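You operate a simulated robot arm through the tools that you are given. There is no shell and no other tool. Be economical: measure what you need, move in short steps, check, and stop when the job is done.

Carry out the task below with a simulated robot arm. There is one attempt and no reset: what you move stays moved.

TASK
Press the white zero button two times.

It is judged by the outcome, as a careful person would: the job done as asked, and still so three seconds after it is handed in. It fails if anything else is knocked over, pushed out of place, dropped, spilled or broken.

THE ROBOT
A 7-joint arm with a two-finger parallel gripper, fixed in place. Base frame: the origin is at the foot of the arm, x ahead of it, y to its left, z up. Lengths are in m, angles in rad, forces in N, time in s.
Its first joint turns from -1.152 to 1.152 rad. Payload 2.5 kg.
Tool frame: the origin (TCP) lies between the finger pads and is the grasp point; the fingertips stand 0.023 m ahead of it; z points along the fingers, y is the line along which they close. The gripper opens to 0.094 m. The fingers are 0.038 m wide and 0.01 m thick; the gripper's body (0.054 by 0.096 m) begins 0.039 m behind the TCP.
Orientation is that of the tool frame in the base frame, as [roll, pitch, yaw] about the fixed x, y, z axes, in that order (R = Rz(yaw) Ry(pitch) Rx(roll)). With the fingers straight down and closing along the base's y, the tool's x points along the base's -x, its y along +y and its z along -z.

THE INTERFACE
- The arm moves only by the tool move_arm. Its arguments are lists of equal length, an entry for each row: "translation": the shift along the tool's x, y, z in m, a list of three; "dr": the turn, a rotation vector about the tool's x, y, z in rad, a list of three; "claw": the finger opening in m, from 0 to 0.094. In form: {"translation": [[x, y, z], ...], "dr": [[ax, ay, az], ...], "claw": [claw, ...]}. A call has 1 to 10 rows; each row is the pose to reach, as a shift and turn from the pose commanded when the call began, along the tool's axes at that moment. A row lasts 0.2 s, in which the tool goes at most 0.05 m and 0.15 rad; a call with a longer step from one row to the next is refused whole, and so is a gripper value outside its range. A pose out of reach is approached as far as the arm can. The call stops where the force on the tool passes 40 N (or 10 N more than at its start, if that is more) or the arm is blocked; 0.2 s more then pass. The fingers move at their own pace (about 0.108 m/s each) and stop on an object; they squeeze with about 28 N. The grip force told is the motor's: it shows also when the fingers shut on nothing. Time passes only in rows, and 0.2 s behind the last, so rows that repeat a pose let the fingers close. It gives the time, the measured TCP pose, the force on the tool (base axes), the opening and the grip force at its end, in the units of the frame above (readings bear some noise).
- Cameras (640 x 400 px; columns grow to the right, rows downward): "scene" is fixed at [0.1173, -0.4017, 0.5655]; the picture's right is [0.86, -0.51, 0.00], its down [-0.19, -0.32, -0.93] and it looks along [0.48, 0.79, -0.38] (base axes); focal length 311 px, centre (320, 200). "wrist" rides on the gripper at [-0.039, 0, -0.044] in the tool frame; the picture's right is [0.00, -1.00, 0.00], its down [0.97, 0.00, -0.24] and it looks along [0.24, 0.00, 0.97] (tool axes); focal length 218 px, centre (320, 200).
- capture(camera): a new picture of that camera. No time passes.
- point_at(camera, pixels): for up to 12 pixels [column, row] of the newest picture of that camera ("zoom" is the newest enlarged one), the place [x, y, z] in the base frame of the surface seen there, good to about 0.002 m. No time passes.
- inspect(camera, box): a new picture of the part [left, top, right, bottom] of that camera's present view, enlarged. No time passes.
- sign_off(): hands the job in; it is judged then, once.

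Work in short steps. Measure before you move; look again where a grasp or a placing could have gone wrong, and mend it. You have 60 turns and 22 pictures in all, the two below and enlarged ones among them. Open the gripper and draw the arm clear of the work before you hand the job in, unless the task says otherwise; then end with one line.

The tools are called after "Call:" as a command line: name --argument value ..., lists and objects as JSON in quotes. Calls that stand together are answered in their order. move_arm: Moves the arm, as the interface text tells. Its arguments: {"type":"object","properties":{"translation":{"type":"array","items":{"type":"array","items":{"type":"number"}}},"dr":{"type":"array","items":{"type":"array","items":{"type":"number"}}},"claw":{"type":"array","items":{"type":"number"}}},"required":["translation","dr","claw"]} The other tools are called the same way: capture (camera) takes a picture; point_at (camera, pixels) gives the place of the surface under pixels of a picture; inspect (camera, box) takes an enlarged picture of a part of a camera's view; sign_off () hands the job in.

At the start:

```text
time_s: 0.0
eef_pos: [0.2999, 0.2366, 0.3219]
tool_rot: [3.141, 0.001, 3.14]
contact_force: [0.1, -0.4, -0.4]
width: 0.0939
gripper_force: 0.2
```

scene: 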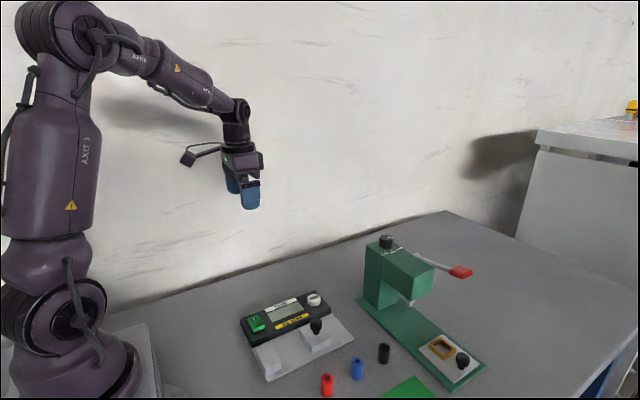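
wrist: 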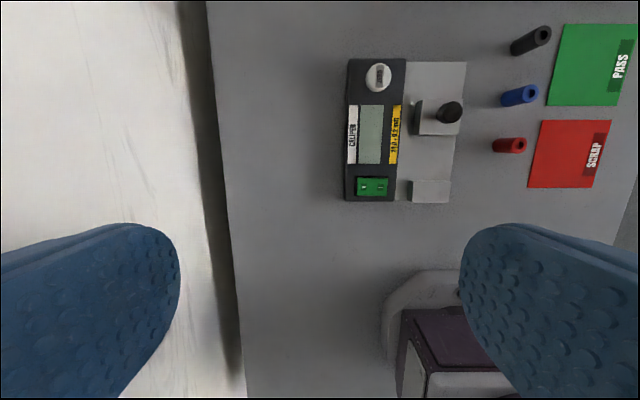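

The white round button is at about (314,299) in the scene view; I enlarge it and measure it.

Call:
inspect --camera "scene" --box '[230, 270, 370, 390]'

Call:
inspect --camera "wrist" --box '[330, 45, 480, 215]'

Call:
point_at --camera "wrist" --pixels '[[378, 77], [366, 77], [389, 77], [378, 65], [378, 89], [400, 90], [372, 188], [353, 100], [449, 112], [420, 90]]'

Call:
point_at --camera "scene" --pixels '[[314, 296], [314, 299], [257, 322], [316, 323]]'

```text
3.33 times, centred on (300, 330) of scene
```

zoom: 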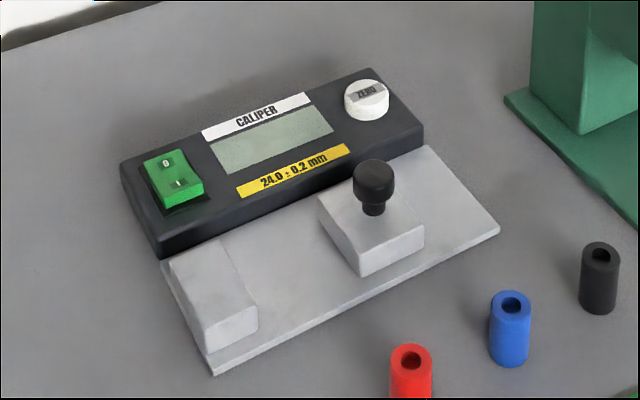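

```text
2.35 times, centred on (405, 130) of wrist
```

zoom: 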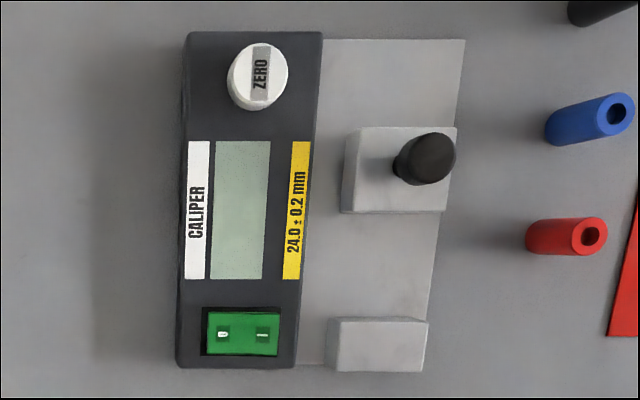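

```text
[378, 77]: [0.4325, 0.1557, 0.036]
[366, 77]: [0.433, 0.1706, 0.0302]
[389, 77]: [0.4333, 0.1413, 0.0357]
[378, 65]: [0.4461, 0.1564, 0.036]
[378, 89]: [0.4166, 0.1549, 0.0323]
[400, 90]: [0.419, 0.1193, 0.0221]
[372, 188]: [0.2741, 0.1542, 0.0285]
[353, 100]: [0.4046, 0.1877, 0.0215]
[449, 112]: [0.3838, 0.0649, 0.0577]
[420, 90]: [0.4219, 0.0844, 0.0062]
```

```text
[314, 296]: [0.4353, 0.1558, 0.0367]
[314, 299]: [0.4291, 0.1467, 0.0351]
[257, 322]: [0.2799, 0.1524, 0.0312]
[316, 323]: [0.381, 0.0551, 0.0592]
```

The ZERO button is at about (0.4325, 0.156), with its top at z≈0.036. The table height reads oddly, so I check that and the press's clearance, then move over the button at height with the fingers closing.

Call:
point_at --camera "scene" --pixels '[[386, 240], [370, 265], [375, 300], [365, 300], [250, 370], [410, 258]]'

Call:
move_arm --translation '[[-0.033, -0.02, 0], [-0.066, -0.04, 0], [-0.1, -0.06, 0], [-0.133, -0.081, 0], [-0.133, -0.081, 0.04], [-0.133, -0.081, 0.08], [-0.133, -0.081, 0.08]]' --dr '[[0, 0, 0], [0, 0, 0], [0, 0, 0], [0, 0, 0], [0, 0, 0], [0, 0, 0], [0, 0, 0]]' --claw '[0, 0, 0, 0, 0, 0, 0]'

Call:
capture --camera "wrist"

```text
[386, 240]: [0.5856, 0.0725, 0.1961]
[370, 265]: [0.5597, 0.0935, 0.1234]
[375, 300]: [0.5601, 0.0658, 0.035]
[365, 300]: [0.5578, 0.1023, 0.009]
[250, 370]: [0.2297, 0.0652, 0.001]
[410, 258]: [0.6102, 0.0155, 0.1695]
```

```text
time_s: 1.6
eef_pos: [0.4334, 0.1565, 0.2411]
tool_rot: [-3.142, -0.001, -3.141]
contact_force: [-0.7, -0.6, -0.5]
width: 0.0
gripper_force: 27.7
```

```text
17 pictures are left
```

wrist: 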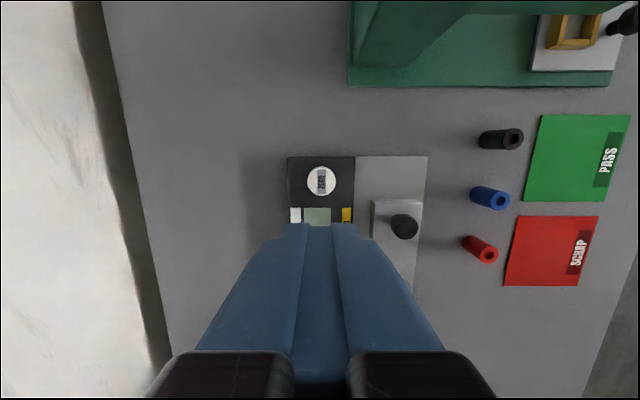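

Triangulating from both wrist poses confirms the button at about (0.434, 0.156) with its top at z≈0.035. The fingertips should touch it at TCP z≈0.058, so I descend to 0.075 and look.

Call:
move_arm --translation '[[0, 0, 0.04], [0, 0, 0.08], [0, 0, 0.12], [0, 0, 0.15], [0, 0, 0.166], [0, 0, 0.166]]' --dr '[[0, 0, 0], [0, 0, 0], [0, 0, 0], [0, 0, 0], [0, 0, 0], [0, 0, 0]]' --claw '[0, 0, 0, 0, 0, 0]'

Call:
inspect --camera "scene" --box '[230, 230, 390, 360]'

```text
time_s: 3.0
eef_pos: [0.4334, 0.1559, 0.0759]
tool_rot: [3.141, -0.001, 3.142]
contact_force: [0.7, -0.3, -0.1]
width: 0.0
gripper_force: 28.1
```

```text
3.08 times, centred on (310, 295) of scene
```

zoom: 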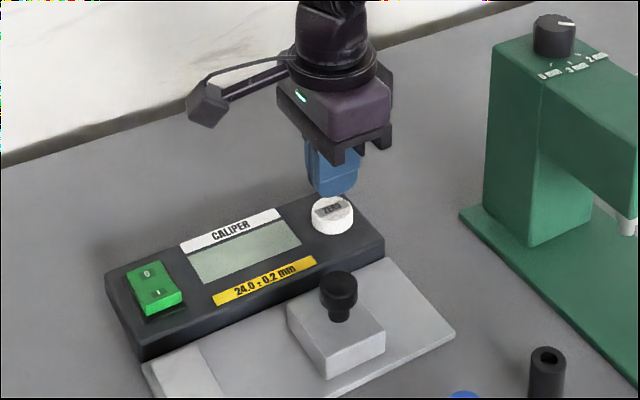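

The closed fingertips are centred just above the button. I lower in small steps to feel for contact.

Call:
move_arm --translation '[[0, 0, 0.008], [0, 0, 0.014], [0, 0, 0.017], [0, 0, 0.018], [0, 0, 0.019]]' --dr '[[0, 0, 0], [0, 0, 0], [0, 0, 0], [0, 0, 0], [0, 0, 0]]' --claw '[0, 0, 0, 0, 0]'

```text
time_s: 4.2
eef_pos: [0.4334, 0.1557, 0.0583]
tool_rot: [3.141, 0.0, -3.141]
contact_force: [-0.7, -0.2, 1.2]
width: 0.0
gripper_force: 27.9
```

The vertical force reads 1.2 N at TCP z=0.058, which looks like first contact. I press on 1 mm at a time.

Call:
move_arm --translation '[[0, 0, 0.001], [0, 0, 0.002]]' --dr '[[0, 0, 0], [0, 0, 0]]' --claw '[0, 0]'

```text
time_s: 4.8
eef_pos: [0.433, 0.1564, 0.0558]
tool_rot: [3.14, 0.0, -3.141]
contact_force: [0.2, -0.9, 1.3]
width: 0.0
gripper_force: 27.7
```

Force is still about 1.3 N and the button is giving way, so I keep pressing.

Call:
move_arm --translation '[[0, 0, 0.001], [0, 0, 0.002]]' --dr '[[0, 0, 0], [0, 0, 0]]' --claw '[0, 0]'

Call:
inspect --camera "scene" --box '[250, 250, 370, 350]'

```text
time_s: 5.4
eef_pos: [0.4327, 0.1569, 0.0538]
tool_rot: [3.141, 0.001, -3.141]
contact_force: [-1.3, 0.0, 2.7]
width: 0.0
gripper_force: 28.3
```

```text
4.00 times, centred on (310, 300) of scene
```

zoom: 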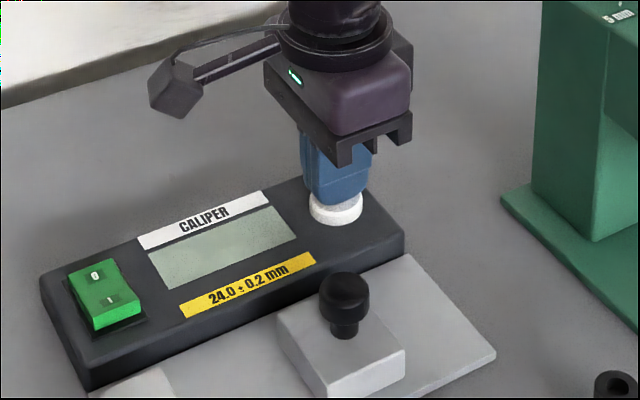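

The button has gone down about 4 mm with 2.7 N. I continue until it reaches a firm stop.

Call:
move_arm --translation '[[0, 0, 0.001], [0, 0, 0.002]]' --dr '[[0, 0, 0], [0, 0, 0]]' --claw '[0, 0]'

```text
time_s: 6.0
eef_pos: [0.4335, 0.1576, 0.0516]
tool_rot: [-3.141, -0.001, -3.141]
contact_force: [-3.8, -2.9, 10.4]
width: 0.0
gripper_force: 27.7
```

The force jumped to 10 N, so the button is at its stop. I release it fully, then look.

Call:
move_arm --translation '[[0, 0, -0.005], [0, 0, -0.012], [0, 0, -0.025], [0, 0, -0.025]]' --dr '[[0, 0, 0], [0, 0, 0], [0, 0, 0], [0, 0, 0]]' --claw '[0, 0, 0, 0]'

Call:
inspect --camera "scene" --box '[250, 250, 370, 350]'

```text
time_s: 7.0
eef_pos: [0.4338, 0.1553, 0.0785]
tool_rot: [-3.14, -0.001, -3.141]
contact_force: [0.7, -0.6, -0.2]
width: 0.0
gripper_force: 28.4
```

```text
4.00 times, centred on (310, 300) of scene
```

zoom: 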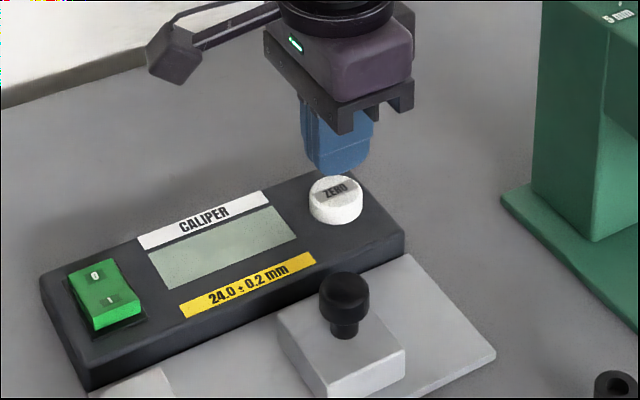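

The button sprang back up and nothing else moved. I make the second press to the same commanded depth.

Call:
move_arm --translation '[[0, 0, 0.01], [0, 0, 0.017], [0, 0, 0.019], [0, 0, 0.021], [0, 0, 0.023], [0, 0, 0.024], [0, 0, 0.025], [0, 0, 0.025]]' --dr '[[0, 0, 0], [0, 0, 0], [0, 0, 0], [0, 0, 0], [0, 0, 0], [0, 0, 0], [0, 0, 0], [0, 0, 0]]' --claw '[0, 0, 0, 0, 0, 0, 0, 0]'

```text
time_s: 8.8
eef_pos: [0.4343, 0.1567, 0.0515]
tool_rot: [-3.141, 0.001, -3.14]
contact_force: [-6.2, -1.2, 11.9]
width: 0.0
gripper_force: 28.1
```

The second press reached the same stop at z=0.0515 with 12 N. I release, rise well clear and open the gripper.

Call:
move_arm --translation '[[0, 0, -0.005], [0, 0, -0.015], [0, 0, -0.05], [0, 0, -0.09], [0, 0, -0.13], [0, 0, -0.17], [0, 0, -0.2], [0, 0, -0.2], [0, 0, -0.2], [0, 0, -0.2]]' --dr '[[0, 0, 0], [0, 0, 0], [0, 0, 0], [0, 0, 0], [0, 0, 0], [0, 0, 0], [0, 0, 0], [0, 0, 0], [0, 0, 0], [0, 0, 0]]' --claw '[0, 0, 0, 0, 0, 0.09, 0.09, 0.09, 0.09, 0.09]'

Call:
capture --camera "scene"

Call:
inspect --camera "scene" --box '[230, 270, 370, 390]'

```text
time_s: 11.0
eef_pos: [0.4327, 0.1572, 0.2546]
tool_rot: [-3.141, 0.0, 3.14]
contact_force: [0.5, -1.0, 0.4]
width: 0.0898
gripper_force: 0.0
```

```text
13 pictures are left
```

scene: 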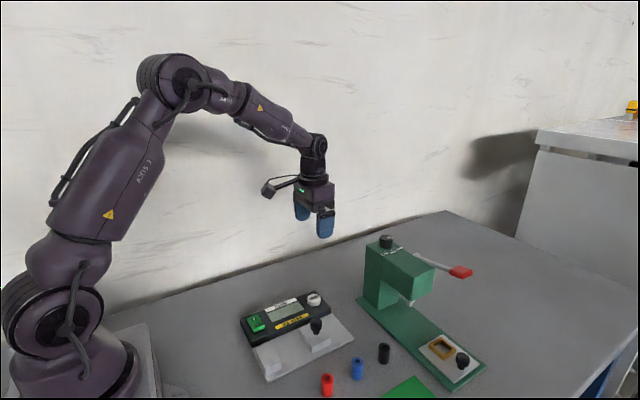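

```text
3.33 times, centred on (300, 330) of scene
```

zoom: 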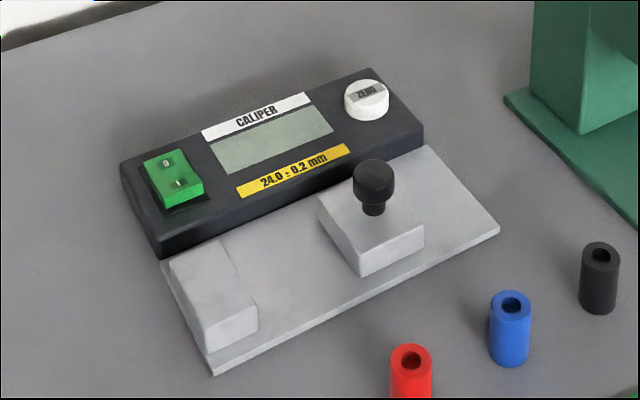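

Both presses reached the stop, the button is back up, everything else is in place, and the arm is clear with the gripper open.

Call:
sign_off

```text
The job is handed in.
```

I pressed the white ZERO button twice, down to its stop each time (10–12 N). It sprang back up after both presses, and nothing else moved. The caliper's display was blank throughout, so there was no reading to confirm that the presses registered.
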